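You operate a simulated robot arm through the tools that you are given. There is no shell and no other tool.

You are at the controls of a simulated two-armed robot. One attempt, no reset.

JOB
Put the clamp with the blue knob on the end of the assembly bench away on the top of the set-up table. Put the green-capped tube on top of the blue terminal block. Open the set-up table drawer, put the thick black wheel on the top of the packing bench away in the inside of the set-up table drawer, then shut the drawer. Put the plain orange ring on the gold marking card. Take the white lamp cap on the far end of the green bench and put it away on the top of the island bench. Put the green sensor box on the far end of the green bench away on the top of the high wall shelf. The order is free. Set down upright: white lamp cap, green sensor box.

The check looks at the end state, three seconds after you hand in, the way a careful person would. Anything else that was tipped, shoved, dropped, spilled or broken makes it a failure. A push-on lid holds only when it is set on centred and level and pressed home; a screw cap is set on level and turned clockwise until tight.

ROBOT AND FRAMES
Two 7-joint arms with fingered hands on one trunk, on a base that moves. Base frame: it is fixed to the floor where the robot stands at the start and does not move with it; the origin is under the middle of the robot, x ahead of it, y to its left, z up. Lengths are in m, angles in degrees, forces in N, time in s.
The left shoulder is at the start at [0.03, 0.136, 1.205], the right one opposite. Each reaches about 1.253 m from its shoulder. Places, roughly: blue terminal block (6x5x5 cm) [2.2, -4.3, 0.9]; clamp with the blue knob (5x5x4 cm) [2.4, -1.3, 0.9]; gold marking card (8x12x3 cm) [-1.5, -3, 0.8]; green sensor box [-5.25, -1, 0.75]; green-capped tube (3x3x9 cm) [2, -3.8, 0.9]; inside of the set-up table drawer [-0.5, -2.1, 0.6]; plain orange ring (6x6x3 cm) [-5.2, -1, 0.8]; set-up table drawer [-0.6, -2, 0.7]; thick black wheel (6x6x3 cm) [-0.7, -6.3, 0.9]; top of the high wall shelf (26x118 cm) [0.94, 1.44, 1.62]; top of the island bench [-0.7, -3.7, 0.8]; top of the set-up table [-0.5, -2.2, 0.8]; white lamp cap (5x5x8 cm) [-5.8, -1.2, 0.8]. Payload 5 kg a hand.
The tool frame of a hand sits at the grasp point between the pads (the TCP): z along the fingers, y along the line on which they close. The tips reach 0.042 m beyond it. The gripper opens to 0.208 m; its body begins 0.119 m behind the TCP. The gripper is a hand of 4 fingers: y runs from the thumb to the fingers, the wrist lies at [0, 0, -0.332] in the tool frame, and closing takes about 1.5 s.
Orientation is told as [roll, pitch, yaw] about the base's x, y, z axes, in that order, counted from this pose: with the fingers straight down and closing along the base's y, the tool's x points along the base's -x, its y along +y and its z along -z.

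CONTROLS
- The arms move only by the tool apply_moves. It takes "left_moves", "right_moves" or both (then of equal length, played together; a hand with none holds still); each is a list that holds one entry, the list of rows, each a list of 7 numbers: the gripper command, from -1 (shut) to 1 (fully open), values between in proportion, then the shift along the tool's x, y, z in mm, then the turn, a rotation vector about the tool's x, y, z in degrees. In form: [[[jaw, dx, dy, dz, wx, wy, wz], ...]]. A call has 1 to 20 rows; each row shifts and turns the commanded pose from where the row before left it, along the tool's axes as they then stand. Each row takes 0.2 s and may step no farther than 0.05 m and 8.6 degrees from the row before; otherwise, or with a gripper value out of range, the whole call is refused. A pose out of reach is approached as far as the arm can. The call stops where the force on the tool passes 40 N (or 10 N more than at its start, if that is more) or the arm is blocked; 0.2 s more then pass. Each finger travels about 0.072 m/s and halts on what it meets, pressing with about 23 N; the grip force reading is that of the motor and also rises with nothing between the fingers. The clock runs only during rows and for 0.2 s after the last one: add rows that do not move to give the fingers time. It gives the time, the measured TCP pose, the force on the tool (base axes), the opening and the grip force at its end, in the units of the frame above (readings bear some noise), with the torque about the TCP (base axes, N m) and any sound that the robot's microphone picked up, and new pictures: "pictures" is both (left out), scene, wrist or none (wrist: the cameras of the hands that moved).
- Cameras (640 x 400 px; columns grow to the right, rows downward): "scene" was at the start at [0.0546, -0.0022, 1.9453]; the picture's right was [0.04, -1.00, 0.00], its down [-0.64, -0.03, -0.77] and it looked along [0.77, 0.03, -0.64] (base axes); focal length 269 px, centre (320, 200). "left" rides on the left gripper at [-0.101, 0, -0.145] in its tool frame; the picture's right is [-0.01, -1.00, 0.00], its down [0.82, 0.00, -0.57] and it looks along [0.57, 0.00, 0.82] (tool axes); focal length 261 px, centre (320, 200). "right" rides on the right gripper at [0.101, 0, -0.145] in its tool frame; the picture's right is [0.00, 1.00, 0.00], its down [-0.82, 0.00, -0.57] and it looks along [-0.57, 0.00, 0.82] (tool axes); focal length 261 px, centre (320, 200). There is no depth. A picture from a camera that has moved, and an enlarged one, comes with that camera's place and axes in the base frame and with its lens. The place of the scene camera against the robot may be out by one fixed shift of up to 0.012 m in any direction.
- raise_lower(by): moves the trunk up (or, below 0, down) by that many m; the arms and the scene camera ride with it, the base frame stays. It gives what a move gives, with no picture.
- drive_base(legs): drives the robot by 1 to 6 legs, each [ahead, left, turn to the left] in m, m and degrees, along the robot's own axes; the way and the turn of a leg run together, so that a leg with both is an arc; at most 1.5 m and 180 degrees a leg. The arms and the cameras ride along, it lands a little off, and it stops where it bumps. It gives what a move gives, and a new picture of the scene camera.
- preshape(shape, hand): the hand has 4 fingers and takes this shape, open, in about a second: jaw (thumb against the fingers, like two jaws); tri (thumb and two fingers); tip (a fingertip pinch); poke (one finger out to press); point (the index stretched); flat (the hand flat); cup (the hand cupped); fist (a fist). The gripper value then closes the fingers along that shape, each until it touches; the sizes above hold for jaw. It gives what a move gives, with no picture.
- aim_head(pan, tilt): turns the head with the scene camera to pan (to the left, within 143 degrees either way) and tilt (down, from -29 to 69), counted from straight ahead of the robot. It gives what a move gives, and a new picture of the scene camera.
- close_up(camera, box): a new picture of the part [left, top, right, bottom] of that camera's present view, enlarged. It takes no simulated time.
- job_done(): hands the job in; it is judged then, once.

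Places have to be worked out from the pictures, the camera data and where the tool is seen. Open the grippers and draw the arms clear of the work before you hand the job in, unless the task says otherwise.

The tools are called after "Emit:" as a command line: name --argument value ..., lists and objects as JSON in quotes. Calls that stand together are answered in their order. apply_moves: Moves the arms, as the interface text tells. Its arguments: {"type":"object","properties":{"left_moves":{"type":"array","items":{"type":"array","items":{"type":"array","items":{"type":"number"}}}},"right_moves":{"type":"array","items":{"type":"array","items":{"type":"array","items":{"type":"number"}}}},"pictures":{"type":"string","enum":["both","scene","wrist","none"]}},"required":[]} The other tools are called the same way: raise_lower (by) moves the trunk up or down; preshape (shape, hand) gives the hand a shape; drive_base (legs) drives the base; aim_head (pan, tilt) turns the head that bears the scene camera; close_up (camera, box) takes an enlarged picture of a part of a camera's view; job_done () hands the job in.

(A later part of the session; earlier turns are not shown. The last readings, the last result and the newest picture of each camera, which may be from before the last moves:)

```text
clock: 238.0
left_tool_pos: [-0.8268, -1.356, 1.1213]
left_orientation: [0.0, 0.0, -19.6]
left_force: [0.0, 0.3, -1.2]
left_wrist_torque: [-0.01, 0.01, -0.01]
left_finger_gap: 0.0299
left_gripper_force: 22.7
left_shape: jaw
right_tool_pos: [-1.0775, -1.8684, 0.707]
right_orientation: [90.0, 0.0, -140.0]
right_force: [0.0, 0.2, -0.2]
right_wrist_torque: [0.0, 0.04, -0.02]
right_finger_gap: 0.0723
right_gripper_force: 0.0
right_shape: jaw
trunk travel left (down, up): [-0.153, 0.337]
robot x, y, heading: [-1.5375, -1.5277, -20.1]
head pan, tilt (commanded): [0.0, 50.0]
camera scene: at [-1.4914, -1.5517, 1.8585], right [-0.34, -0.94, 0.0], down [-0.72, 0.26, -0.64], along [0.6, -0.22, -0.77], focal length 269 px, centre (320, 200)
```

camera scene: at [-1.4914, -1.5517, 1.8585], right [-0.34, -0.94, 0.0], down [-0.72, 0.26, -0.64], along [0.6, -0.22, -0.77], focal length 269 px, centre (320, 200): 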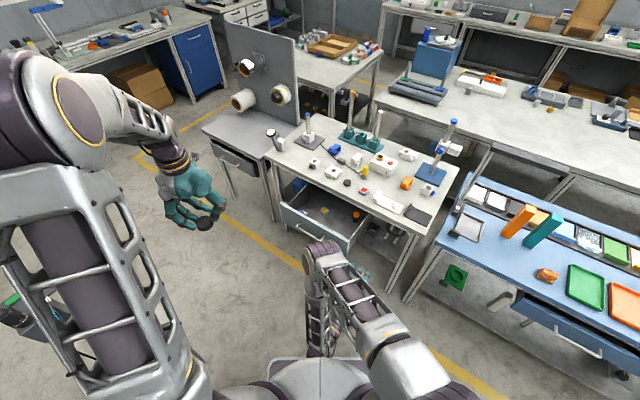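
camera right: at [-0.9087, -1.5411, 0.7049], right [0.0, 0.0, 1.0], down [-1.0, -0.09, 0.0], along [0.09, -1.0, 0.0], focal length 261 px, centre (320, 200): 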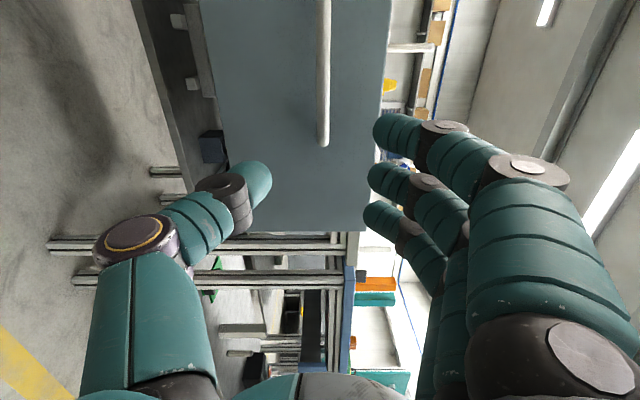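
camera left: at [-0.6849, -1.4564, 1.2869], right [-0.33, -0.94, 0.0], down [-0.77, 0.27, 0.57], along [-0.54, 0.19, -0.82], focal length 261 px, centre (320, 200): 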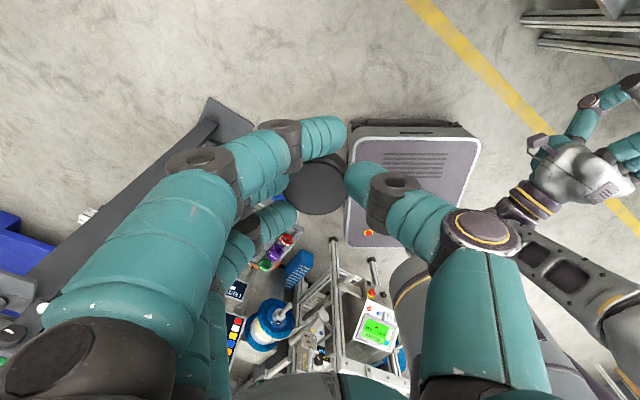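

I move the left hand forward then right, over the open drawer at z≈1.12.

Emit:
apply_moves --left_moves '[[[-1, -45, 0, 0, 0, 0, 0], [-1, -45, 0, 0, 0, 0, 0], [-1, -45, 0, 0, 0, 0, 0], [-1, -45, 0, 0, 0, 0, 0], [-1, -45, 0, 0, 0, 0, 0], [-1, -45, 0, 0, 0, 0, 0], [-1, 0, -45, 0, 0, 0, 0], [-1, 0, -45, 0, 0, 0, 0], [-1, 0, -45, 0, 0, 0, 0], [-1, 0, -45, 0, 0, 0, 0], [-1, 0, -45, 0, 0, 0, 0], [-1, 0, -45, 0, 0, 0, 0], [-1, 0, -45, 0, 0, 0, 0], [-1, 0, -45, 0, 0, 0, 0], [-1, 0, -45, 0, 0, 0, 0], [-1, 0, -45, 0, 0, 0, 0], [-1, 0, 0, 0, 0, 0, 0]]]'

Emit:
close_up --camera "scene" --box '[240, 150, 400, 270]'

```text
clock: 241.6
left_tool_pos: [-0.7251, -1.869, 1.1211]
left_orientation: [0.0, 0.0, -19.6]
left_force: [-0.1, 0.4, -1.0]
left_wrist_torque: [-0.07, 0.01, 0.03]
left_finger_gap: 0.0298
left_gripper_force: 22.8
left_shape: jaw
right_tool_pos: [-1.0756, -1.8668, 0.7077]
right_orientation: [90.0, -0.2, -140.0]
right_force: [1.1, 0.1, -0.1]
right_wrist_torque: [-0.01, 0.03, -0.04]
right_finger_gap: 0.0722
right_gripper_force: 0.1
right_shape: jaw
trunk travel left (down, up): [-0.153, 0.337]
robot x, y, heading: [-1.5361, -1.5288, -19.9]
head pan, tilt (commanded): [0.0, 50.0]
camera scene: at [-1.4915, -1.5512, 1.8586], right [-0.34, -0.94, 0.0], down [-0.72, 0.26, -0.64], along [0.6, -0.22, -0.77], focal length 269 px, centre (320, 200)
camera left: at [-0.6289, -1.9027, 1.2649], right [-0.33, -0.94, 0.0], down [-0.77, 0.27, 0.57], along [-0.54, 0.19, -0.82], focal length 261 px, centre (320, 200)
```

scene: 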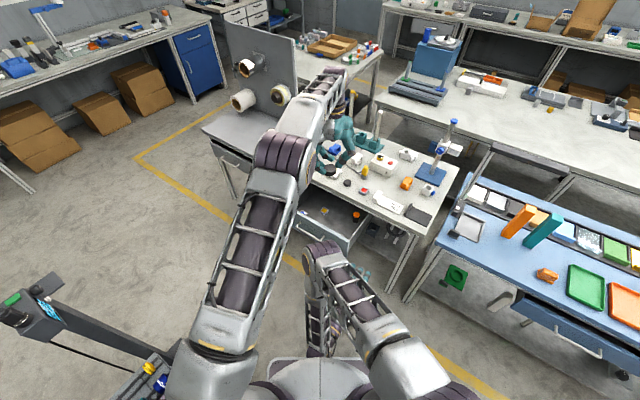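
left: 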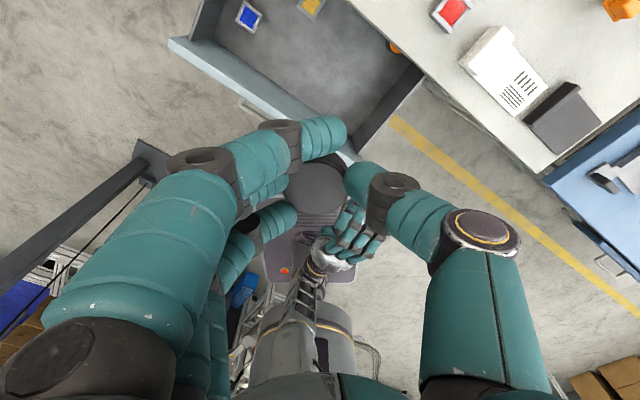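

```text
3.33 times, centred on (320, 210) of scene
camera zoom: at [-1.4915, -1.5512, 1.8586], right [-0.34, -0.94, 0.0], down [-0.72, 0.26, -0.64], along [0.6, -0.22, -0.77], focal length 896 px, centre (320, 167)
```

zoom: 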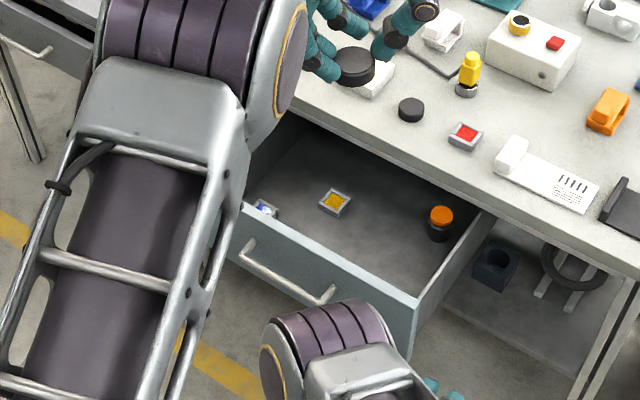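

The drop point lies inside the open drawer, clear of the jar and boxes. I lower the wheel into the drawer.

Emit:
apply_moves --left_moves '[[[-1, 0, 0, 45, 0, 0, 0], [-1, 0, 0, 45, 0, 0, 0], [-1, 0, 0, 45, 0, 0, 0], [-1, 0, 0, 45, 0, 0, 0], [-1, 0, 0, 45, 0, 0, 0], [-1, 0, 0, 45, 0, 0, 0], [-1, 0, 0, 45, 0, 0, 0], [-1, 0, 0, 30, 0, 0, 0], [-1, 0, 0, 0, 0, 0, 0]]]'

Emit:
close_up --camera "scene" --box '[240, 150, 400, 270]'

```text
clock: 243.6
left_tool_pos: [-0.7242, -1.8689, 0.7755]
left_orientation: [0.0, -0.1, -19.6]
left_force: [0.4, -0.2, -0.2]
left_wrist_torque: [-0.01, -0.04, 0.0]
left_finger_gap: 0.0296
left_gripper_force: 22.8
left_shape: jaw
right_tool_pos: [-1.0768, -1.8683, 0.7065]
right_orientation: [89.9, 0.0, -140.0]
right_force: [-0.1, 0.0, 0.4]
right_wrist_torque: [0.01, 0.02, 0.0]
right_finger_gap: 0.0723
right_gripper_force: 0.2
right_shape: jaw
trunk travel left (down, up): [-0.153, 0.337]
robot x, y, heading: [-1.5374, -1.5322, -19.9]
head pan, tilt (commanded): [0.0, 50.0]
camera scene: at [-1.492, -1.5522, 1.8586], right [-0.34, -0.94, 0.0], down [-0.72, 0.26, -0.64], along [0.6, -0.22, -0.77], focal length 269 px, centre (320, 200)
camera left: at [-0.6301, -1.9029, 0.9203], right [-0.33, -0.94, 0.0], down [-0.77, 0.27, 0.57], along [-0.54, 0.19, -0.82], focal length 261 px, centre (320, 200)
```

scene: 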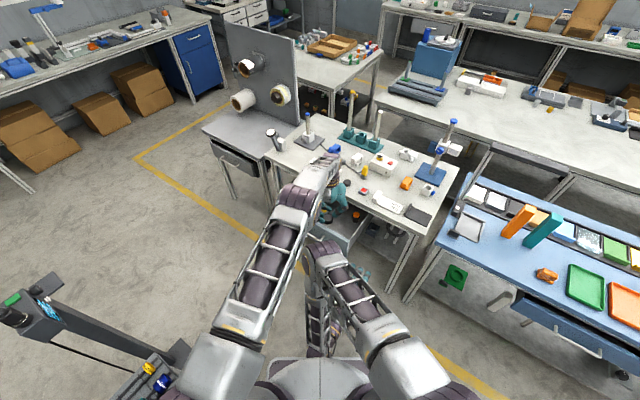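
left: 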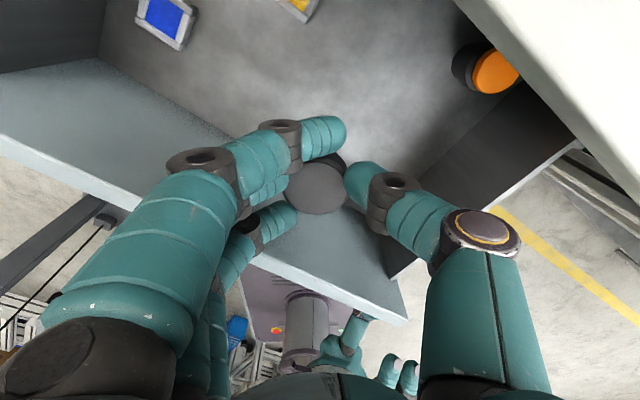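

```text
3.33 times, centred on (320, 210) of scene
camera zoom: at [-1.492, -1.5522, 1.8586], right [-0.34, -0.94, 0.0], down [-0.72, 0.26, -0.64], along [0.6, -0.22, -0.77], focal length 896 px, centre (320, 167)
```

zoom: 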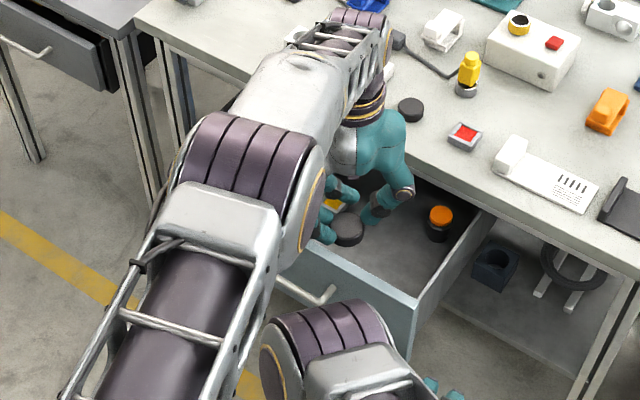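

Clear so far. I continue down slowly, looking for contact with the drawer floor.

Emit:
apply_moves --left_moves '[[[-1, 0, 0, 30, 0, 0, 0], [-1, 0, 0, 25, 0, 0, 0], [-1, 0, 0, 15, 0, 0, 0], [-1, 0, 0, 0, 0, 0, 0]]]' --pictures "wrist"

Emit:
close_up --camera "scene" --box '[300, 180, 380, 240]'

```text
clock: 244.6
left_tool_pos: [-0.7169, -1.8715, 0.7178]
left_orientation: [-0.3, -0.7, -19.6]
left_force: [-0.1, 0.2, -0.3]
left_wrist_torque: [-0.02, 0.02, -0.04]
left_finger_gap: 0.0299
left_gripper_force: 22.4
left_shape: jaw
right_tool_pos: [-1.0852, -1.8656, 0.6991]
right_orientation: [89.4, -0.7, -139.8]
right_force: [-0.2, -0.4, -0.1]
right_wrist_torque: [-0.02, -0.02, -0.02]
right_finger_gap: 0.0725
right_gripper_force: 0.0
right_shape: jaw
trunk travel left (down, up): [-0.153, 0.337]
robot x, y, heading: [-1.5381, -1.5305, -19.9]
head pan, tilt (commanded): [0.0, 50.0]
camera left: at [-0.6243, -1.9041, 0.8633], right [-0.33, -0.94, 0.0], down [-0.78, 0.28, 0.56], along [-0.53, 0.18, -0.83], focal length 261 px, centre (320, 200)
```

left: 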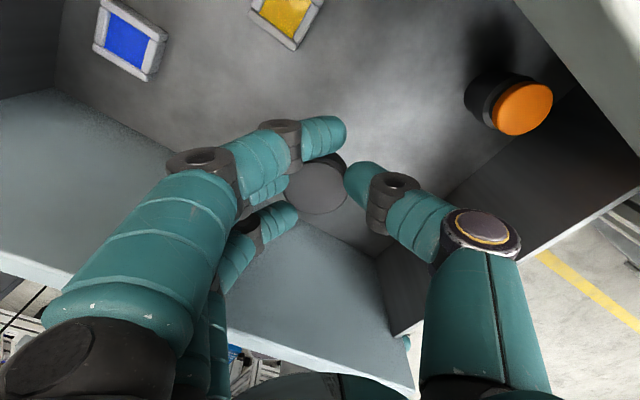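

```text
6.67 times, centred on (340, 210) of scene
camera zoom: at [-1.4913, -1.5523, 1.8585], right [-0.34, -0.94, 0.0], down [-0.72, 0.26, -0.64], along [0.6, -0.22, -0.77], focal length 1792 px, centre (187, 133)
```

zoom: 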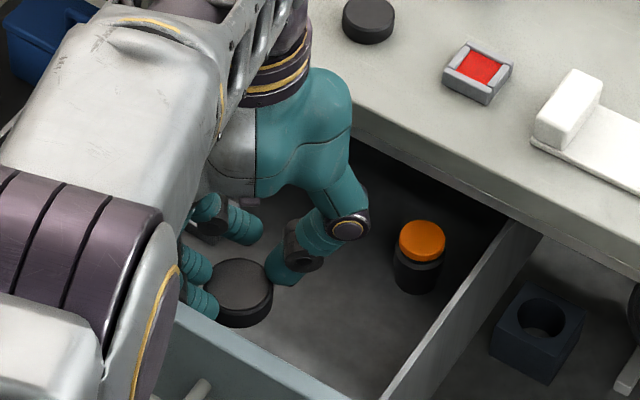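

Both hands shifted slightly in pose, which suggests my left forearm is resting on the right elbow. I raise the left hand a little and move the right arm further away.

Emit:
apply_moves --left_moves '[[[-1, 0, 0, -20, 0, 0, 0], [-1, 0, 0, 0, 0, 0, 0], [-1, 0, 0, 0, 0, 0, 0], [-1, 0, 0, 0, 0, 0, 0], [-1, 0, 0, 0, 0, 0, 0], [-1, 0, 0, 0, 0, 0, 0], [-1, 0, 0, 0, 0, 0, 0]]]' --right_moves '[[[-0.3, 0, 0, 0, 0, 0, 0], [-0.3, -35, 0, 0, 0, 0, 0], [-0.3, -40, 0, 0, 0, 0, 0], [-0.3, -40, 0, 0, 0, 0, 0], [-0.3, -40, 0, 0, 0, 0, 0], [-0.3, -40, 0, 0, 0, 0, 0], [-0.3, 0, 0, 0, 0, 0, 0]]]'

```text
clock: 246.2
left_tool_pos: [-0.724, -1.8688, 0.7266]
left_orientation: [0.0, 0.0, -19.6]
left_force: [-0.4, 0.8, -1.0]
left_wrist_torque: [0.0, -0.01, 0.0]
left_finger_gap: 0.03
left_gripper_force: 23.0
left_shape: jaw
right_tool_pos: [-1.2106, -1.9999, 0.719]
right_orientation: [89.7, -0.2, -140.2]
right_force: [-0.1, 0.3, -0.1]
right_wrist_torque: [0.0, -0.01, -0.03]
right_finger_gap: 0.0727
right_gripper_force: 0.1
right_shape: jaw
right hand out of reach, approached as far as the arm can: row 5, 6
trunk travel left (down, up): [-0.153, 0.337]
robot x, y, heading: [-1.5345, -1.5309, -19.7]
head pan, tilt (commanded): [0.0, 50.0]
camera scene: at [-1.4917, -1.5521, 1.8585], right [-0.34, -0.94, 0.0], down [-0.72, 0.26, -0.64], along [0.6, -0.22, -0.77], focal length 269 px, centre (320, 200)
camera right: at [-1.2248, -1.823, 0.7205], right [0.0, -0.01, 1.0], down [-1.0, -0.09, 0.0], along [0.09, -1.0, -0.01], focal length 261 px, centre (320, 200)
camera left: at [-0.6292, -1.9024, 0.8706], right [-0.33, -0.94, 0.0], down [-0.77, 0.27, 0.57], along [-0.54, 0.19, -0.82], focal length 261 px, centre (320, 200)
```

scene: 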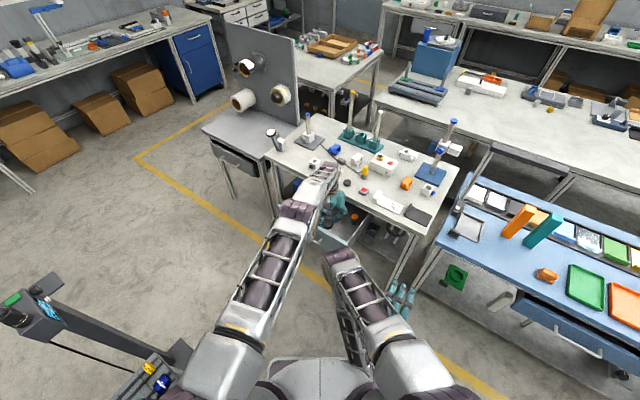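
right: 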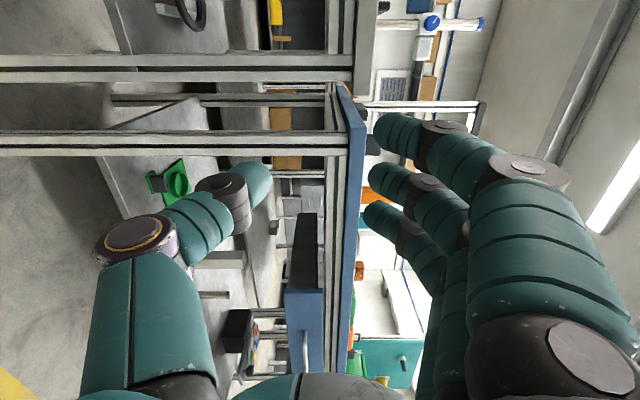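
left: 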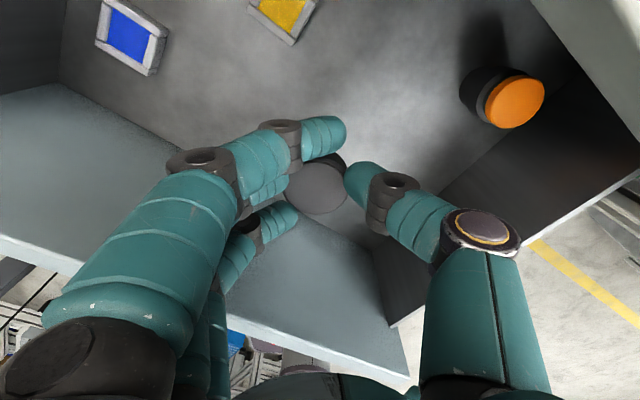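

Poses are normal again. I lower the left hand in 1 cm steps, watching for floor contact.

Emit:
apply_moves --left_moves '[[[-1, 0, 0, 10, 0, 0, 0], [-1, 0, 0, 10, 0, 0, 0], [-1, 0, 0, 5, 0, 0, 0], [-1, 0, 0, 0, 0, 0, 0]]]' --pictures "none"

Emit:
close_up --camera "scene" --box '[300, 180, 380, 240]'

Emit:
close_up --camera "left" --box '[240, 80, 440, 260]'

```text
clock: 247.2
left_tool_pos: [-0.7251, -1.8684, 0.7007]
left_orientation: [-0.1, 0.1, -19.7]
left_force: [0.1, -0.5, -2.2]
left_wrist_torque: [0.01, -0.02, 0.01]
left_finger_gap: 0.0296
left_gripper_force: 22.4
left_shape: jaw
right_tool_pos: [-1.2108, -2.0025, 0.7189]
right_orientation: [89.7, 0.0, -140.2]
right_force: [0.8, 0.0, 0.6]
right_wrist_torque: [-0.02, 0.03, -0.01]
right_finger_gap: 0.0725
right_gripper_force: 0.1
right_shape: jaw
trunk travel left (down, up): [-0.153, 0.337]
robot x, y, heading: [-1.5367, -1.5296, -19.9]
head pan, tilt (commanded): [0.0, 50.0]
```

```text
6.67 times, centred on (340, 210) of scene
camera zoom: at [-1.4918, -1.5523, 1.8585], right [-0.34, -0.94, 0.0], down [-0.72, 0.26, -0.64], along [0.6, -0.22, -0.77], focal length 1792 px, centre (187, 133)
```

zoom: 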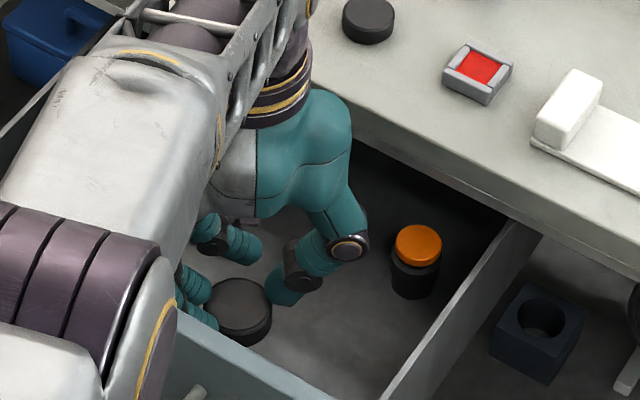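

```text
2.22 times, centred on (340, 170) of left
camera zoom: at [-0.6298, -1.903, 0.8452], right [-0.33, -0.94, 0.0], down [-0.77, 0.27, 0.57], along [-0.54, 0.19, -0.82], focal length 579 px, centre (276, 267)
```

zoom: 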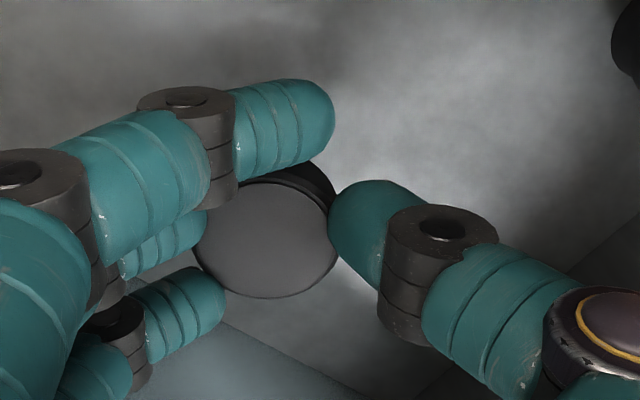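

No contact yet; continue in small steps.

Emit:
apply_moves --left_moves '[[[-1, 0, 0, 7, 0, 0, 0], [-1, 0, 0, 7, 0, 0, 0], [-1, 0, 0, 0, 0, 0, 0]]]' --pictures "none"

Emit:
close_up --camera "left" --box '[240, 80, 440, 260]'

```text
clock: 248.0
left_tool_pos: [-0.7255, -1.8685, 0.6874]
left_orientation: [0.1, 0.1, -19.7]
left_force: [0.1, -0.3, 0.2]
left_wrist_torque: [0.0, -0.02, 0.03]
left_finger_gap: 0.0301
left_gripper_force: 23.0
left_shape: jaw
right_tool_pos: [-1.2102, -2.0004, 0.7187]
right_orientation: [89.7, -0.2, -140.3]
right_force: [0.2, 0.0, 0.2]
right_wrist_torque: [0.01, 0.01, -0.02]
right_finger_gap: 0.0724
right_gripper_force: 0.1
right_shape: jaw
trunk travel left (down, up): [-0.153, 0.337]
robot x, y, heading: [-1.5381, -1.5308, -19.8]
head pan, tilt (commanded): [0.0, 50.0]
```

```text
2.22 times, centred on (340, 170) of left
camera zoom: at [-0.6303, -1.9022, 0.8314], right [-0.33, -0.94, 0.0], down [-0.77, 0.27, 0.57], along [-0.54, 0.19, -0.82], focal length 579 px, centre (276, 267)
```

zoom: 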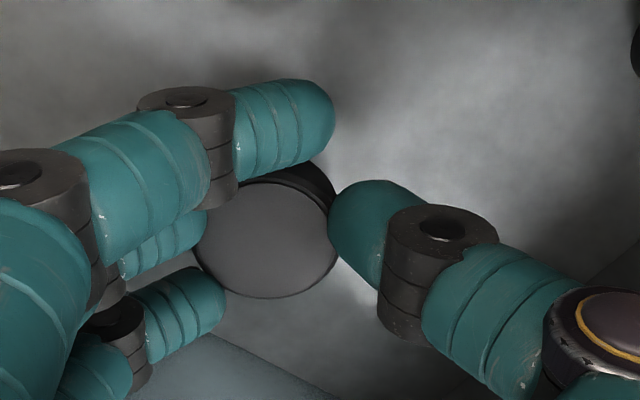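

Still none; I go on gently.

Emit:
apply_moves --left_moves '[[[-1, 0, 0, 6, 0, 0, 0], [-1, 0, 0, 6, 0, 0, 0], [-1, 0, 0, 0, 0, 0, 0]]]' --pictures "none"

Emit:
apply_moves --left_moves '[[[-1, 0, 0, 6, 0, 0, 0], [-1, 0, 0, 0, 0, 0, 0]]]' --pictures "wrist"

```text
clock: 248.8
left_tool_pos: [-0.7308, -1.8674, 0.6766]
left_orientation: [0.0, 0.0, -19.7]
left_force: [0.0, 0.5, -1.2]
left_wrist_torque: [0.01, -0.02, 0.01]
left_finger_gap: 0.0295
left_gripper_force: 23.0
left_shape: jaw
left hand out of reach, approached as far as the arm can: row 1, 2
right_tool_pos: [-1.2101, -2.0005, 0.7189]
right_orientation: [89.6, -0.1, -140.3]
right_force: [0.0, -0.4, -0.3]
right_wrist_torque: [0.0, 0.02, 0.02]
right_finger_gap: 0.0725
right_gripper_force: 0.0
right_shape: jaw
trunk travel left (down, up): [-0.153, 0.337]
robot x, y, heading: [-1.5359, -1.5303, -19.6]
head pan, tilt (commanded): [0.0, 50.0]
```

```text
clock: 249.4
left_tool_pos: [-0.73, -1.8666, 0.6709]
left_orientation: [0.0, -0.1, -19.7]
left_force: [0.0, -0.1, -1.2]
left_wrist_torque: [-0.01, 0.0, 0.0]
left_finger_gap: 0.0296
left_gripper_force: 22.8
left_shape: jaw
right_tool_pos: [-1.2088, -2.0005, 0.7188]
right_orientation: [89.6, -0.2, -140.3]
right_force: [0.3, -0.2, 0.1]
right_wrist_torque: [-0.01, -0.01, 0.02]
right_finger_gap: 0.0725
right_gripper_force: 0.0
right_shape: jaw
trunk travel left (down, up): [-0.153, 0.337]
robot x, y, heading: [-1.5376, -1.5288, -20.0]
head pan, tilt (commanded): [0.0, 50.0]
camera left: at [-0.6354, -1.8998, 0.8156], right [-0.33, -0.94, 0.0], down [-0.77, 0.27, 0.57], along [-0.54, 0.19, -0.82], focal length 261 px, centre (320, 200)
```

left: 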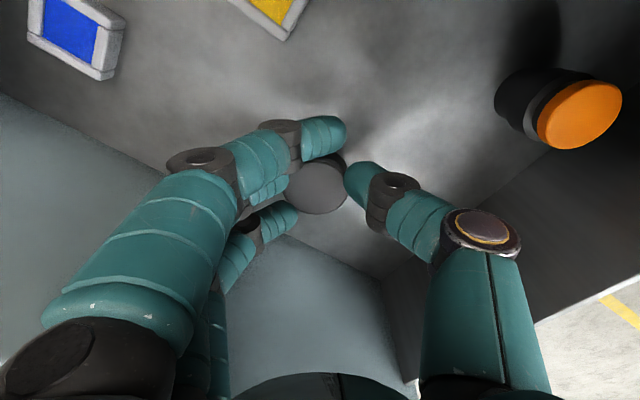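

At the arm's limit with no contact yet; I lower the trunk 1 cm and read the force.

Emit:
raise_lower --by -0.01

```text
clock: 250.0
left_tool_pos: [-0.7297, -1.8665, 0.6665]
left_orientation: [0.0, -0.4, -19.8]
left_force: [0.6, -1.8, 27.1]
left_wrist_torque: [0.25, 0.24, -0.03]
left_finger_gap: 0.0311
left_gripper_force: 22.8
left_shape: jaw
right_tool_pos: [-1.2107, -1.9997, 0.7103]
right_orientation: [89.8, -0.1, -140.2]
right_force: [0.6, -0.2, 0.8]
right_wrist_torque: [-0.02, 0.0, -0.02]
right_finger_gap: 0.0726
right_gripper_force: 0.0
right_shape: jaw
trunk travel left (down, up): [-0.143, 0.347]
robot x, y, heading: [-1.5371, -1.5312, -19.7]
head pan, tilt (commanded): [0.0, 50.0]
```

Contact (27 N): the wheel is on the drawer floor. I relieve 4 mm and open the hand.

Emit:
apply_moves --left_moves '[[[-1, 0, 0, -4, 0, 0, 0], [-0.7, 0, 0, 0, 0, 0, 0], [-0.5, 0, 0, 0, 0, 0, 0], [-0.3, 0, 0, 0, 0, 0, 0], [-0.15, 0, 0, 0, 0, 0, 0], [-0.15, 0, 0, 0, 0, 0, 0], [-0.15, 0, 0, 0, 0, 0, 0]]]' --pictures "wrist"

```text
clock: 251.6
left_tool_pos: [-0.7303, -1.8654, 0.6658]
left_orientation: [0.1, 0.0, -19.6]
left_force: [-0.6, 0.8, -0.7]
left_wrist_torque: [0.0, -0.05, 0.02]
left_finger_gap: 0.0876
left_gripper_force: 0.1
left_shape: jaw
right_tool_pos: [-1.2103, -2.0006, 0.7095]
right_orientation: [89.7, -0.1, -140.1]
right_force: [0.0, 0.5, 0.2]
right_wrist_torque: [0.0, 0.02, 0.02]
right_finger_gap: 0.0723
right_gripper_force: 0.0
right_shape: jaw
trunk travel left (down, up): [-0.143, 0.347]
robot x, y, heading: [-1.5342, -1.5264, -19.8]
head pan, tilt (commanded): [0.0, 50.0]
camera left: at [-0.6361, -1.8994, 0.8093], right [-0.33, -0.94, 0.0], down [-0.77, 0.27, 0.57], along [-0.54, 0.19, -0.82], focal length 261 px, centre (320, 200)
```

left: 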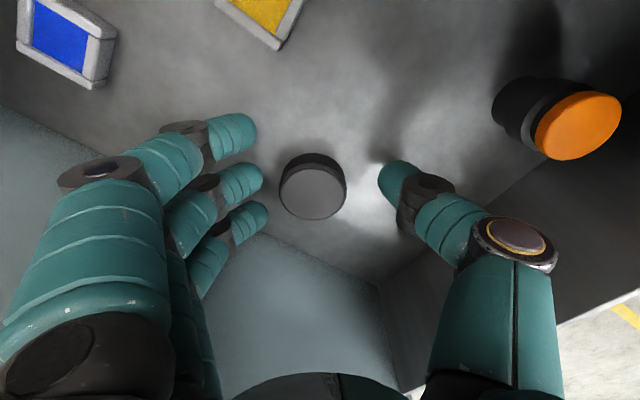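

The wheel lies flat on the drawer floor. I raise the left hand straight out and back to its side.

Emit:
apply_moves --left_moves '[[[-0.15, 0, 0, -20, 0, 0, 0], [-0.15, 0, 0, -45, 0, 0, 0], [-0.15, 0, 0, -45, 0, 0, 0], [-0.15, 0, 0, -45, 0, 0, 0], [-0.15, 0, 0, -45, 0, 0, 0], [-0.15, 0, 0, -45, 0, 0, 0], [-0.15, 0, 0, -45, 0, 0, 0], [-0.15, 0, 0, -45, 0, 0, 0], [-0.15, 0, 0, -45, 0, 0, 0], [-0.15, 0, 0, -45, 0, 0, 0], [-0.15, 0, 45, 0, 0, 0, 0], [-0.15, 0, 45, 0, 0, 0, 0], [-0.15, 0, 45, 0, 0, 0, 0], [-0.15, 0, 45, 0, 0, 0, 0], [-0.15, 0, 45, 0, 0, 0, 0], [-0.15, 0, 45, 0, 0, 0, 0], [-0.15, 0, 45, 0, 0, 0, 0], [-0.15, 0, 45, 0, 0, 0, 0], [-0.15, 0, 45, 0, 0, 0, 0], [-0.15, 0, 0, 0, 0, 0, 0]]]' --pictures "scene"

Emit:
close_up --camera "scene" --box '[240, 150, 400, 270]'

```text
clock: 255.8
left_tool_pos: [-0.5937, -1.4851, 1.094]
left_orientation: [0.0, 0.0, -19.7]
left_force: [0.0, -0.1, 0.6]
left_wrist_torque: [0.12, -0.03, -0.01]
left_finger_gap: 0.0881
left_gripper_force: 0.1
left_shape: jaw
right_tool_pos: [-1.2096, -2.0015, 0.7081]
right_orientation: [89.7, -0.2, -140.1]
right_force: [-0.5, 0.0, 0.0]
right_wrist_torque: [0.0, -0.03, 0.02]
right_finger_gap: 0.0724
right_gripper_force: 0.0
right_shape: jaw
trunk travel left (down, up): [-0.143, 0.347]
robot x, y, heading: [-1.5384, -1.5305, -20.1]
head pan, tilt (commanded): [0.0, 50.0]
camera scene: at [-1.4923, -1.5532, 1.8485], right [-0.34, -0.94, 0.0], down [-0.72, 0.26, -0.64], along [0.6, -0.22, -0.77], focal length 269 px, centre (320, 200)
```

scene: 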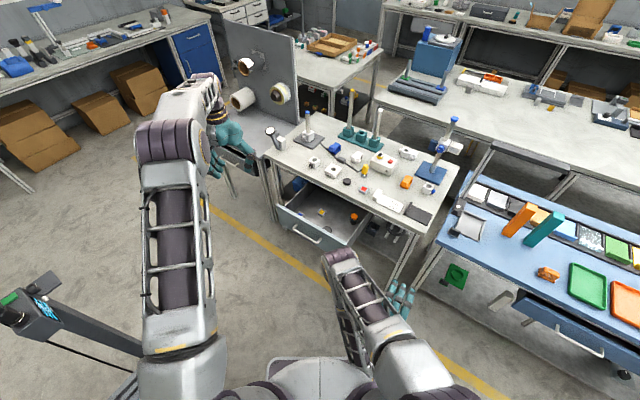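

```text
3.33 times, centred on (320, 210) of scene
camera zoom: at [-1.4923, -1.5532, 1.8485], right [-0.34, -0.94, 0.0], down [-0.72, 0.26, -0.64], along [0.6, -0.22, -0.77], focal length 896 px, centre (320, 167)
```

zoom: 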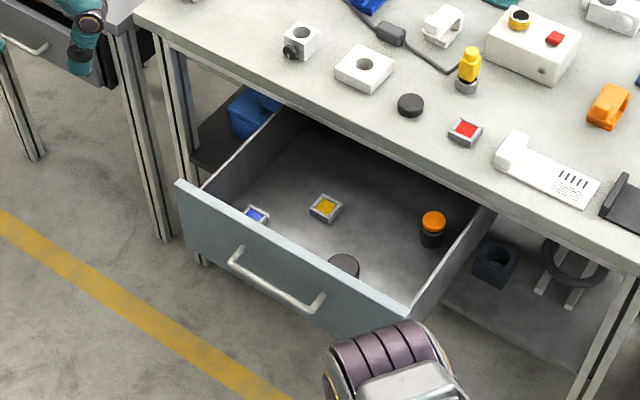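

The wheel is in the drawer. Now I close the right hand and move it in front of the drawer face, beside the handle, to push it shut.

Emit:
apply_moves --right_moves '[[[-1, 20, 0, -10, 0, 0, 0], [-1, 40, 0, 0, 0, 0, 0], [-1, 40, 0, 0, 0, 0, 0], [-1, 40, 0, 0, 0, 0, 0], [-1, 40, 0, 0, 0, 0, 0], [-1, 40, 0, 0, 0, 0, 0], [-1, 40, 0, 0, 0, 0, 0], [-1, 40, 0, 0, 0, 0, 0], [-1, 40, 0, 0, 0, 0, 0], [-1, 35, 0, 0, 0, 0, 0], [-1, 0, 0, 0, 0, 0, 0]]]'

Emit:
close_up --camera "scene" --box '[240, 170, 400, 290]'

```text
clock: 258.2
left_tool_pos: [-0.5934, -1.4848, 1.0925]
left_orientation: [0.0, 0.0, -19.7]
left_force: [0.4, -0.5, -0.5]
left_wrist_torque: [0.01, -0.03, 0.01]
left_finger_gap: 0.0884
left_gripper_force: 0.0
left_shape: jaw
right_tool_pos: [-0.9282, -1.7518, 0.7085]
right_orientation: [89.6, -0.1, -140.2]
right_force: [-0.6, 0.3, 0.7]
right_wrist_torque: [-0.01, -0.01, 0.04]
right_finger_gap: 0.0001
right_gripper_force: 22.8
right_shape: jaw
trunk travel left (down, up): [-0.143, 0.347]
robot x, y, heading: [-1.5334, -1.5286, -19.8]
head pan, tilt (commanded): [0.0, 50.0]
camera scene: at [-1.492, -1.5522, 1.8485], right [-0.34, -0.94, 0.0], down [-0.72, 0.26, -0.64], along [0.6, -0.22, -0.77], focal length 269 px, centre (320, 200)
camera right: at [-0.9424, -1.5748, 0.7113], right [0.0, -0.01, 1.0], down [-1.0, -0.09, 0.0], along [0.09, -1.0, -0.01], focal length 261 px, centre (320, 200)
```

scene: 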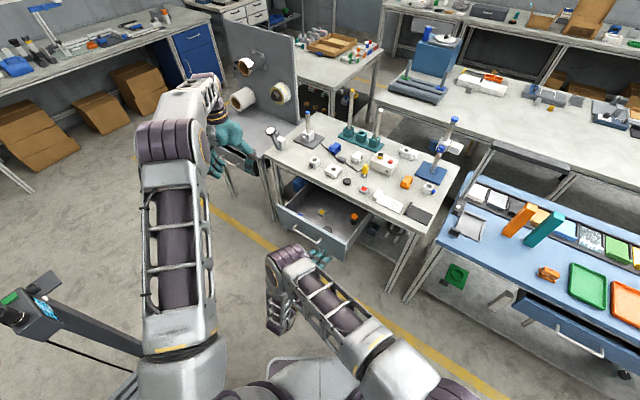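
right: 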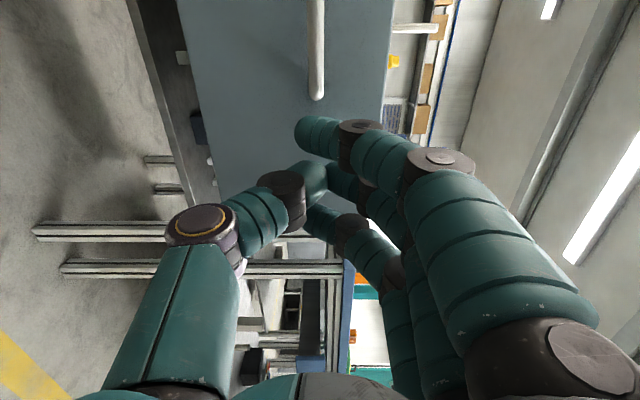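

```text
3.33 times, centred on (320, 230) of scene
camera zoom: at [-1.492, -1.5522, 1.8485], right [-0.34, -0.94, 0.0], down [-0.72, 0.26, -0.64], along [0.6, -0.22, -0.77], focal length 896 px, centre (320, 100)
```

zoom: 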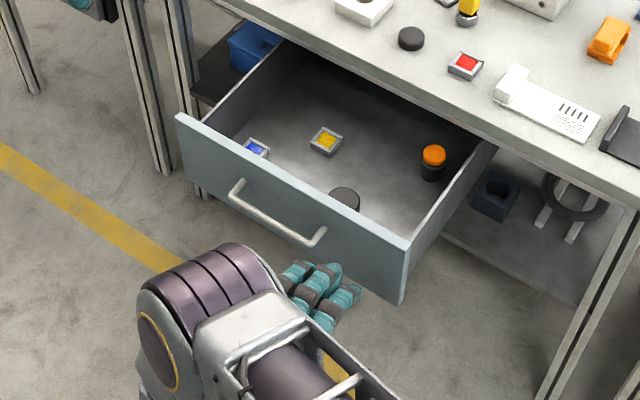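

I push the drawer shut slowly along its slide direction.

Emit:
apply_moves --right_moves '[[[-1, -1.2, 0, 15, 0, 0, 0], [-1, -1.2, 0, 15, 0, 0, 0], [-1, -1.2, 0, 15, 0, 0, 0], [-1, -1, 0, 12, 0, 0, 0], [-1, -1, 0, 12, 0, 0, 0], [-1, -1, 0, 12, 0, 0, 0], [-1, -1, 0, 12, 0, 0, 0], [-1, -1, 0, 12, 0, 0, 0], [-1, -1, 0, 12, 0, 0, 0], [-1, -1, 0, 12, 0, 0, 0], [-1, -1, 0, 12, 0, 0, 0], [-1, -1, 0, 12, 0, 0, 0], [-1, -1, 0, 12, 0, 0, 0], [-1, -1, 0, 12, 0, 0, 0], [-1, 0, 0, 0, 0, 0, 0]]]'

Emit:
close_up --camera "scene" --box '[240, 150, 400, 270]'

```text
clock: 261.4
left_tool_pos: [-0.5934, -1.4839, 1.0923]
left_orientation: [0.1, -0.1, -19.5]
left_force: [-0.2, 0.3, 0.4]
left_wrist_torque: [-0.01, 0.01, 0.01]
left_finger_gap: 0.0881
left_gripper_force: 0.2
left_shape: jaw
right_tool_pos: [-0.8265, -1.8972, 0.7102]
right_orientation: [89.7, -0.1, -140.0]
right_force: [-0.9, -0.4, 0.3]
right_wrist_torque: [0.02, 0.0, 0.02]
right_finger_gap: 0.0002
right_gripper_force: 22.5
right_shape: jaw
trunk travel left (down, up): [-0.143, 0.347]
robot x, y, heading: [-1.5349, -1.5294, -19.9]
head pan, tilt (commanded): [0.0, 50.0]
camera scene: at [-1.4918, -1.552, 1.8485], right [-0.34, -0.94, 0.0], down [-0.72, 0.26, -0.64], along [0.6, -0.22, -0.77], focal length 269 px, centre (320, 200)
camera right: at [-0.841, -1.72, 0.7108], right [0.0, -0.01, 1.0], down [-1.0, -0.09, 0.0], along [0.09, -1.0, -0.01], focal length 261 px, centre (320, 200)
```

scene: 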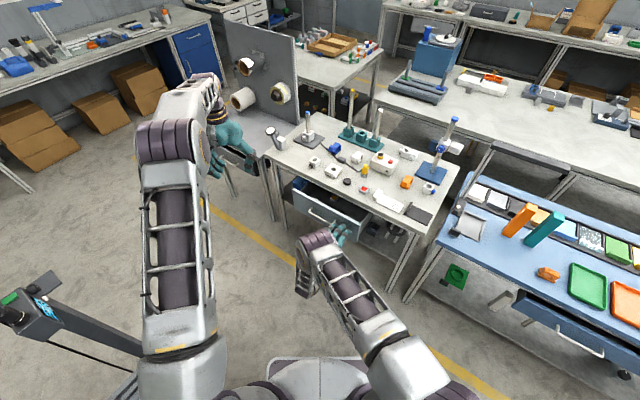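
right: 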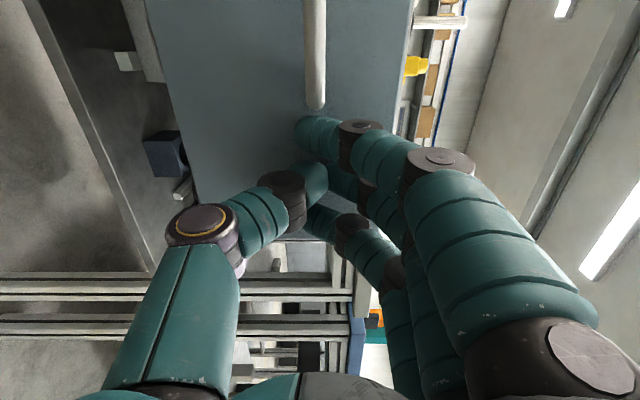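

```text
3.33 times, centred on (320, 210) of scene
camera zoom: at [-1.4918, -1.552, 1.8485], right [-0.34, -0.94, 0.0], down [-0.72, 0.26, -0.64], along [0.6, -0.22, -0.77], focal length 896 px, centre (320, 167)
```

zoom: 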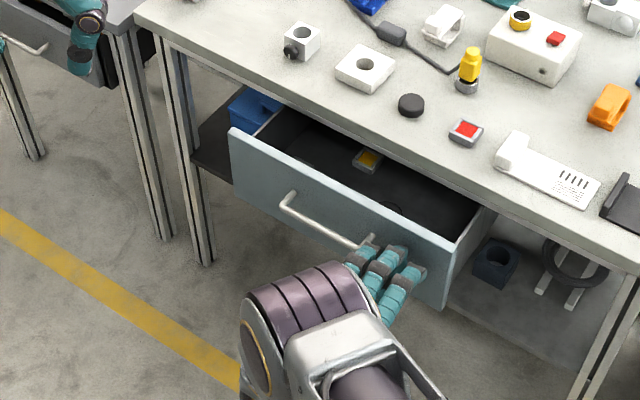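

It slides well; ~10 cm remain. I continue.

Emit:
apply_moves --right_moves '[[[-1, -1, 0, 12, 0, 0, 0], [-1, -1, 0, 12, 0, 0, 0], [-1, -1, 0, 12, 0, 0, 0], [-1, -1, 0, 12, 0, 0, 0], [-1, -1, 0, 12, 0, 0, 0], [-1, -1, 0, 12, 0, 0, 0], [-1, -1, 0, 10, 0, 0, 0], [-1, 0, 0, 8, 0, 0, 0], [-1, 0, 0, 5, 0, 0, 0], [-1, 0, 0, 5, 0, 0, 0], [-1, 0, 0, 0, 0, 0, 0]]]'

Emit:
close_up --camera "scene" --box '[240, 150, 400, 270]'

```text
clock: 263.8
left_tool_pos: [-0.5943, -1.4818, 1.093]
left_orientation: [-0.1, 0.0, -19.5]
left_force: [1.1, 0.4, 1.1]
left_wrist_torque: [0.05, 0.02, -0.01]
left_finger_gap: 0.0884
left_gripper_force: 0.1
left_shape: jaw
right_tool_pos: [-0.7704, -1.9752, 0.7065]
right_orientation: [89.6, -0.4, -140.0]
right_force: [-14.6, 14.3, 5.2]
right_wrist_torque: [-0.4, -0.28, -0.23]
right_finger_gap: 0.0002
right_gripper_force: 22.7
right_shape: jaw
trunk travel left (down, up): [-0.143, 0.347]
robot x, y, heading: [-1.5357, -1.5312, -19.6]
head pan, tilt (commanded): [0.0, 50.0]
stopped in row 11 (right hand): the force on the tool passed its limit at 42 N (the readings are from after the stop); the commanded pose is now the measured one
camera scene: at [-1.4934, -1.5504, 1.8485], right [-0.34, -0.94, 0.0], down [-0.72, 0.26, -0.64], along [0.61, -0.22, -0.77], focal length 269 px, centre (320, 200)
camera right: at [-0.786, -1.7972, 0.7067], right [0.0, -0.01, 1.0], down [-1.0, -0.09, 0.0], along [0.09, -1.0, -0.01], focal length 261 px, centre (320, 200)
```

scene: 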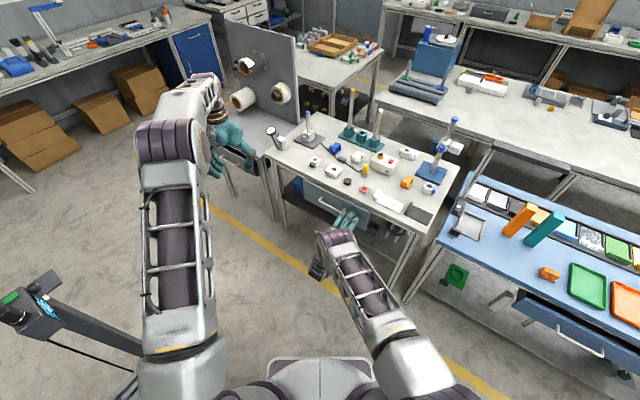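
right: 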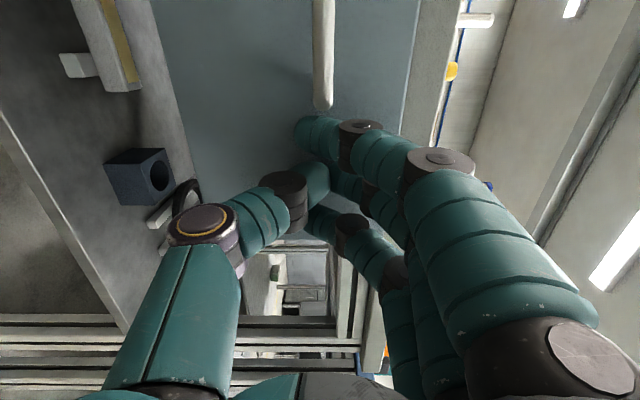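

```text
3.33 times, centred on (320, 210) of scene
camera zoom: at [-1.4934, -1.5504, 1.8485], right [-0.34, -0.94, 0.0], down [-0.72, 0.26, -0.64], along [0.61, -0.22, -0.77], focal length 896 px, centre (320, 167)
```

zoom: 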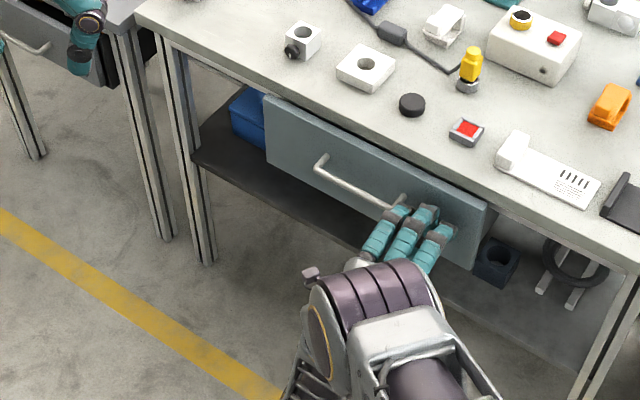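

The drawer is fully shut (hit its stop). I back the right hand off and reverse its roll.

Emit:
apply_moves --right_moves '[[[-1, -10, 0, -25, 0, 0, 0], [-1, -25, 0, -25, 0, 0, 0], [-1, -25, 0, -25, 0, 0, 0], [-1, -25, 0, -25, 0, 0, 0], [-1, -25, 0, -15, 0, 0, 0], [-1, 0, 0, 0, 0.59, 2.47, -6.27], [-1, 0, 0, 0, 0.59, 2.47, -6.27], [-1, 0, 0, 0, 0.59, 2.47, -6.27], [-1, 0, 0, 0, 0.59, 2.47, -6.27], [-1, 0, 0, 0, 0.59, 2.47, -6.27], [-1, 0, 0, 0, 0.59, 2.47, -6.27], [-1, 0, 0, 0, 0.59, 2.47, -6.27], [-1, 0, 0, 0, 0.59, 2.47, -6.27], [-1, 0, 0, 0, 0.59, 2.47, -6.27], [-1, 0, 0, 0, 0.59, 2.47, -6.27], [-1, 0, 0, 0, 0.59, 2.47, -6.27], [-1, 0, 0, 0, 0.59, 2.47, -6.27], [-1, 0, 0, 0, 0.59, 2.47, -6.27], [-1, 0, 0, 0, 0.59, 2.47, -6.27], [-1, 0, 0, 0, 0, 0, 0]]]' --pictures "scene"

Emit:
close_up --camera "scene" --box '[240, 130, 460, 290]'

```text
clock: 268.0
left_tool_pos: [-0.5929, -1.4839, 1.0922]
left_orientation: [0.0, 0.1, -19.6]
left_force: [0.3, 0.1, -0.2]
left_wrist_torque: [0.01, 0.04, 0.02]
left_finger_gap: 0.0883
left_gripper_force: 0.1
left_shape: jaw
right_tool_pos: [-0.9275, -1.9591, 0.7052]
right_orientation: [7.3, -62.3, -40.4]
right_force: [-0.5, 0.3, -0.2]
right_wrist_torque: [0.02, 0.01, -0.02]
right_finger_gap: 0.0
right_gripper_force: 23.4
right_shape: jaw
trunk travel left (down, up): [-0.143, 0.347]
robot x, y, heading: [-1.536, -1.5315, -19.7]
head pan, tilt (commanded): [0.0, 50.0]
camera scene: at [-1.4922, -1.5518, 1.8485], right [-0.34, -0.94, 0.0], down [-0.72, 0.26, -0.64], along [0.6, -0.22, -0.77], focal length 269 px, centre (320, 200)
```

scene: 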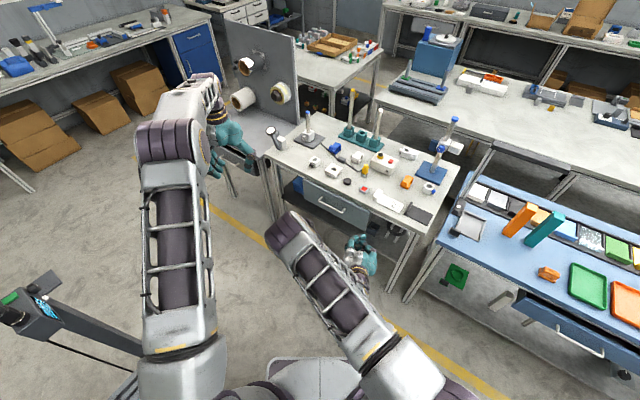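

```text
2.50 times, centred on (350, 210) of scene
camera zoom: at [-1.4922, -1.5518, 1.8485], right [-0.34, -0.94, 0.0], down [-0.72, 0.26, -0.64], along [0.6, -0.22, -0.77], focal length 672 px, centre (245, 175)
```

zoom: 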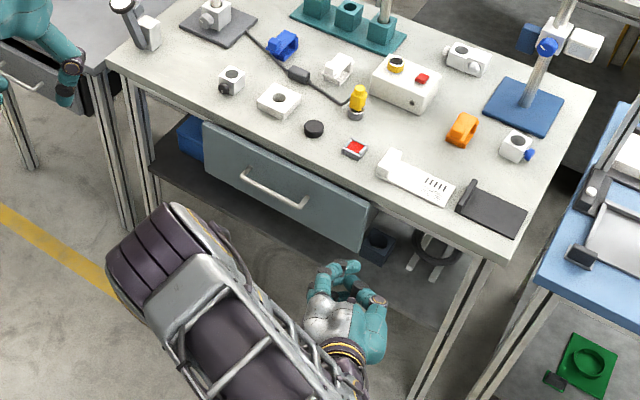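

Drawer shut, clamp in place. I bring the right hand back to the fingers-down carrying posture while raising it.

Emit:
apply_moves --right_moves '[[[-1, -17.5, 0, -18.3, 0, 4.45, 0], [-1, -16, 0, -19.6, 0, 4.45, 0], [-1, -14.5, 0, -20.7, 0, 4.45, 0], [-1, -12.8, 0, -21.8, 0, 4.45, 0], [-1, -11.1, 0, -22.7, 0, 4.45, 0], [-1, -9.3, 0, -23.5, 0, 4.45, 0], [-1, -7.5, 0, -24.2, 0, 4.45, 0], [-1, -5.6, 0, -24.7, 0, 4.45, 0], [-1, -3.6, 0, -25, 0, 4.45, 0], [-1, -1.7, 0, -25.2, 0, 4.45, 0], [-1, 0.3, 0, -25.3, 0, 4.45, 0], [-1, 2.2, 0, -25.2, 0, 4.45, 0], [-1, 4.2, 0, -24.9, 0, 4.45, 0], [-1, 6.1, 0, -24.5, 0, 4.45, 0], [-1, 0, 0, 0, 0, 0, 0]]]' --pictures "scene"

```text
clock: 271.2
left_tool_pos: [-0.5931, -1.4839, 1.0929]
left_orientation: [0.0, 0.0, -19.6]
left_force: [0.6, -0.5, -0.2]
left_wrist_torque: [-0.07, -0.01, 0.0]
left_finger_gap: 0.0881
left_gripper_force: 0.1
left_shape: jaw
right_tool_pos: [-1.0333, -1.912, 1.0417]
right_orientation: [3.5, -0.2, -33.9]
right_force: [0.2, 0.2, -1.1]
right_wrist_torque: [-0.05, 0.04, -0.02]
right_finger_gap: 0.0
right_gripper_force: 23.2
right_shape: jaw
trunk travel left (down, up): [-0.143, 0.347]
robot x, y, heading: [-1.534, -1.5307, -19.8]
head pan, tilt (commanded): [0.0, 50.0]
camera scene: at [-1.4918, -1.5513, 1.8485], right [-0.34, -0.94, 0.0], down [-0.72, 0.26, -0.64], along [0.6, -0.22, -0.77], focal length 269 px, centre (320, 200)
```

scene: 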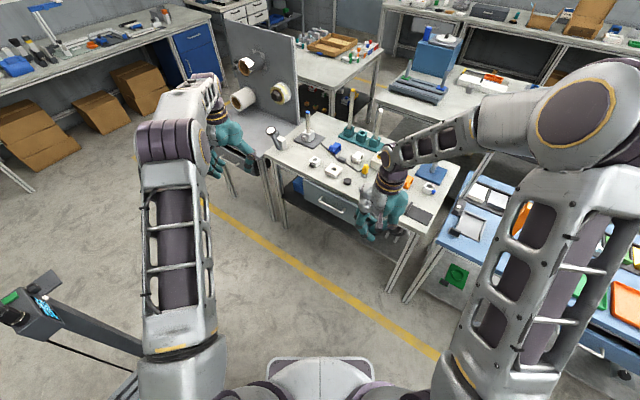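

I straighten the right hand, raise the trunk to travelling height, and check the drawer region is clear before leaving.

Emit:
apply_moves --right_moves '[[[-1, 10, 0, 0, 3.5, 0, 0], [-1, 10, 0, 0, 0, 0, -7], [-1, 10, 0, 0, 0, 0, -7], [-1, 0, 0, 0, 0, 0, 0]]]' --pictures "none"

Emit:
raise_lower --by 0.2

Emit:
close_up --camera "scene" --box '[240, 150, 460, 290]'

```text
clock: 272.2
left_tool_pos: [-0.594, -1.4839, 1.0924]
left_orientation: [-0.1, 0.0, -19.5]
left_force: [0.9, -0.7, -0.5]
left_wrist_torque: [0.04, -0.01, 0.02]
left_finger_gap: 0.0881
left_gripper_force: 0.0
left_shape: jaw
right_tool_pos: [-1.0587, -1.8975, 1.0392]
right_orientation: [-0.1, -0.1, -19.8]
right_force: [0.2, 0.1, -0.5]
right_wrist_torque: [0.04, 0.0, 0.01]
right_finger_gap: 0.0
right_gripper_force: 22.9
right_shape: jaw
trunk travel left (down, up): [-0.143, 0.347]
robot x, y, heading: [-1.5366, -1.5281, -19.8]
head pan, tilt (commanded): [0.0, 50.0]
```

```text
clock: 274.4
left_tool_pos: [-0.5928, -1.4834, 1.2917]
left_orientation: [0.0, 0.0, -19.7]
left_force: [0.3, 0.1, 0.5]
left_wrist_torque: [0.03, 0.0, -0.01]
left_finger_gap: 0.0885
left_gripper_force: 0.0
left_shape: jaw
right_tool_pos: [-1.0588, -1.8968, 1.2389]
right_orientation: [-0.2, -0.2, -19.9]
right_force: [0.6, 0.2, 0.0]
right_wrist_torque: [-0.01, -0.01, 0.04]
right_finger_gap: 0.0
right_gripper_force: 23.1
right_shape: jaw
trunk travel left (down, up): [-0.343, 0.147]
robot x, y, heading: [-1.5346, -1.5273, -19.7]
head pan, tilt (commanded): [0.0, 50.0]
```

```text
2.86 times, centred on (350, 220) of scene
camera zoom: at [-1.492, -1.5517, 2.0483], right [-0.34, -0.94, 0.0], down [-0.72, 0.26, -0.64], along [0.6, -0.22, -0.77], focal length 768 px, centre (234, 143)
```

zoom: 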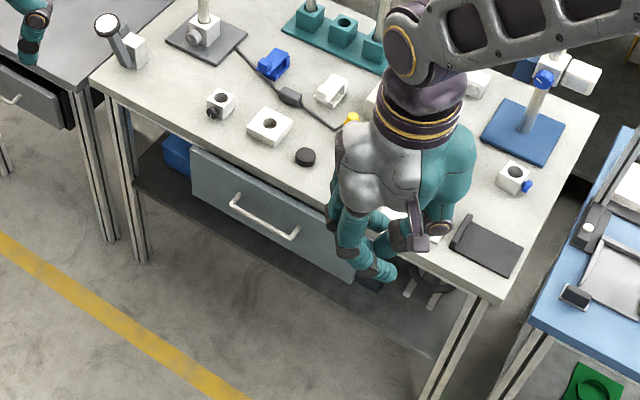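

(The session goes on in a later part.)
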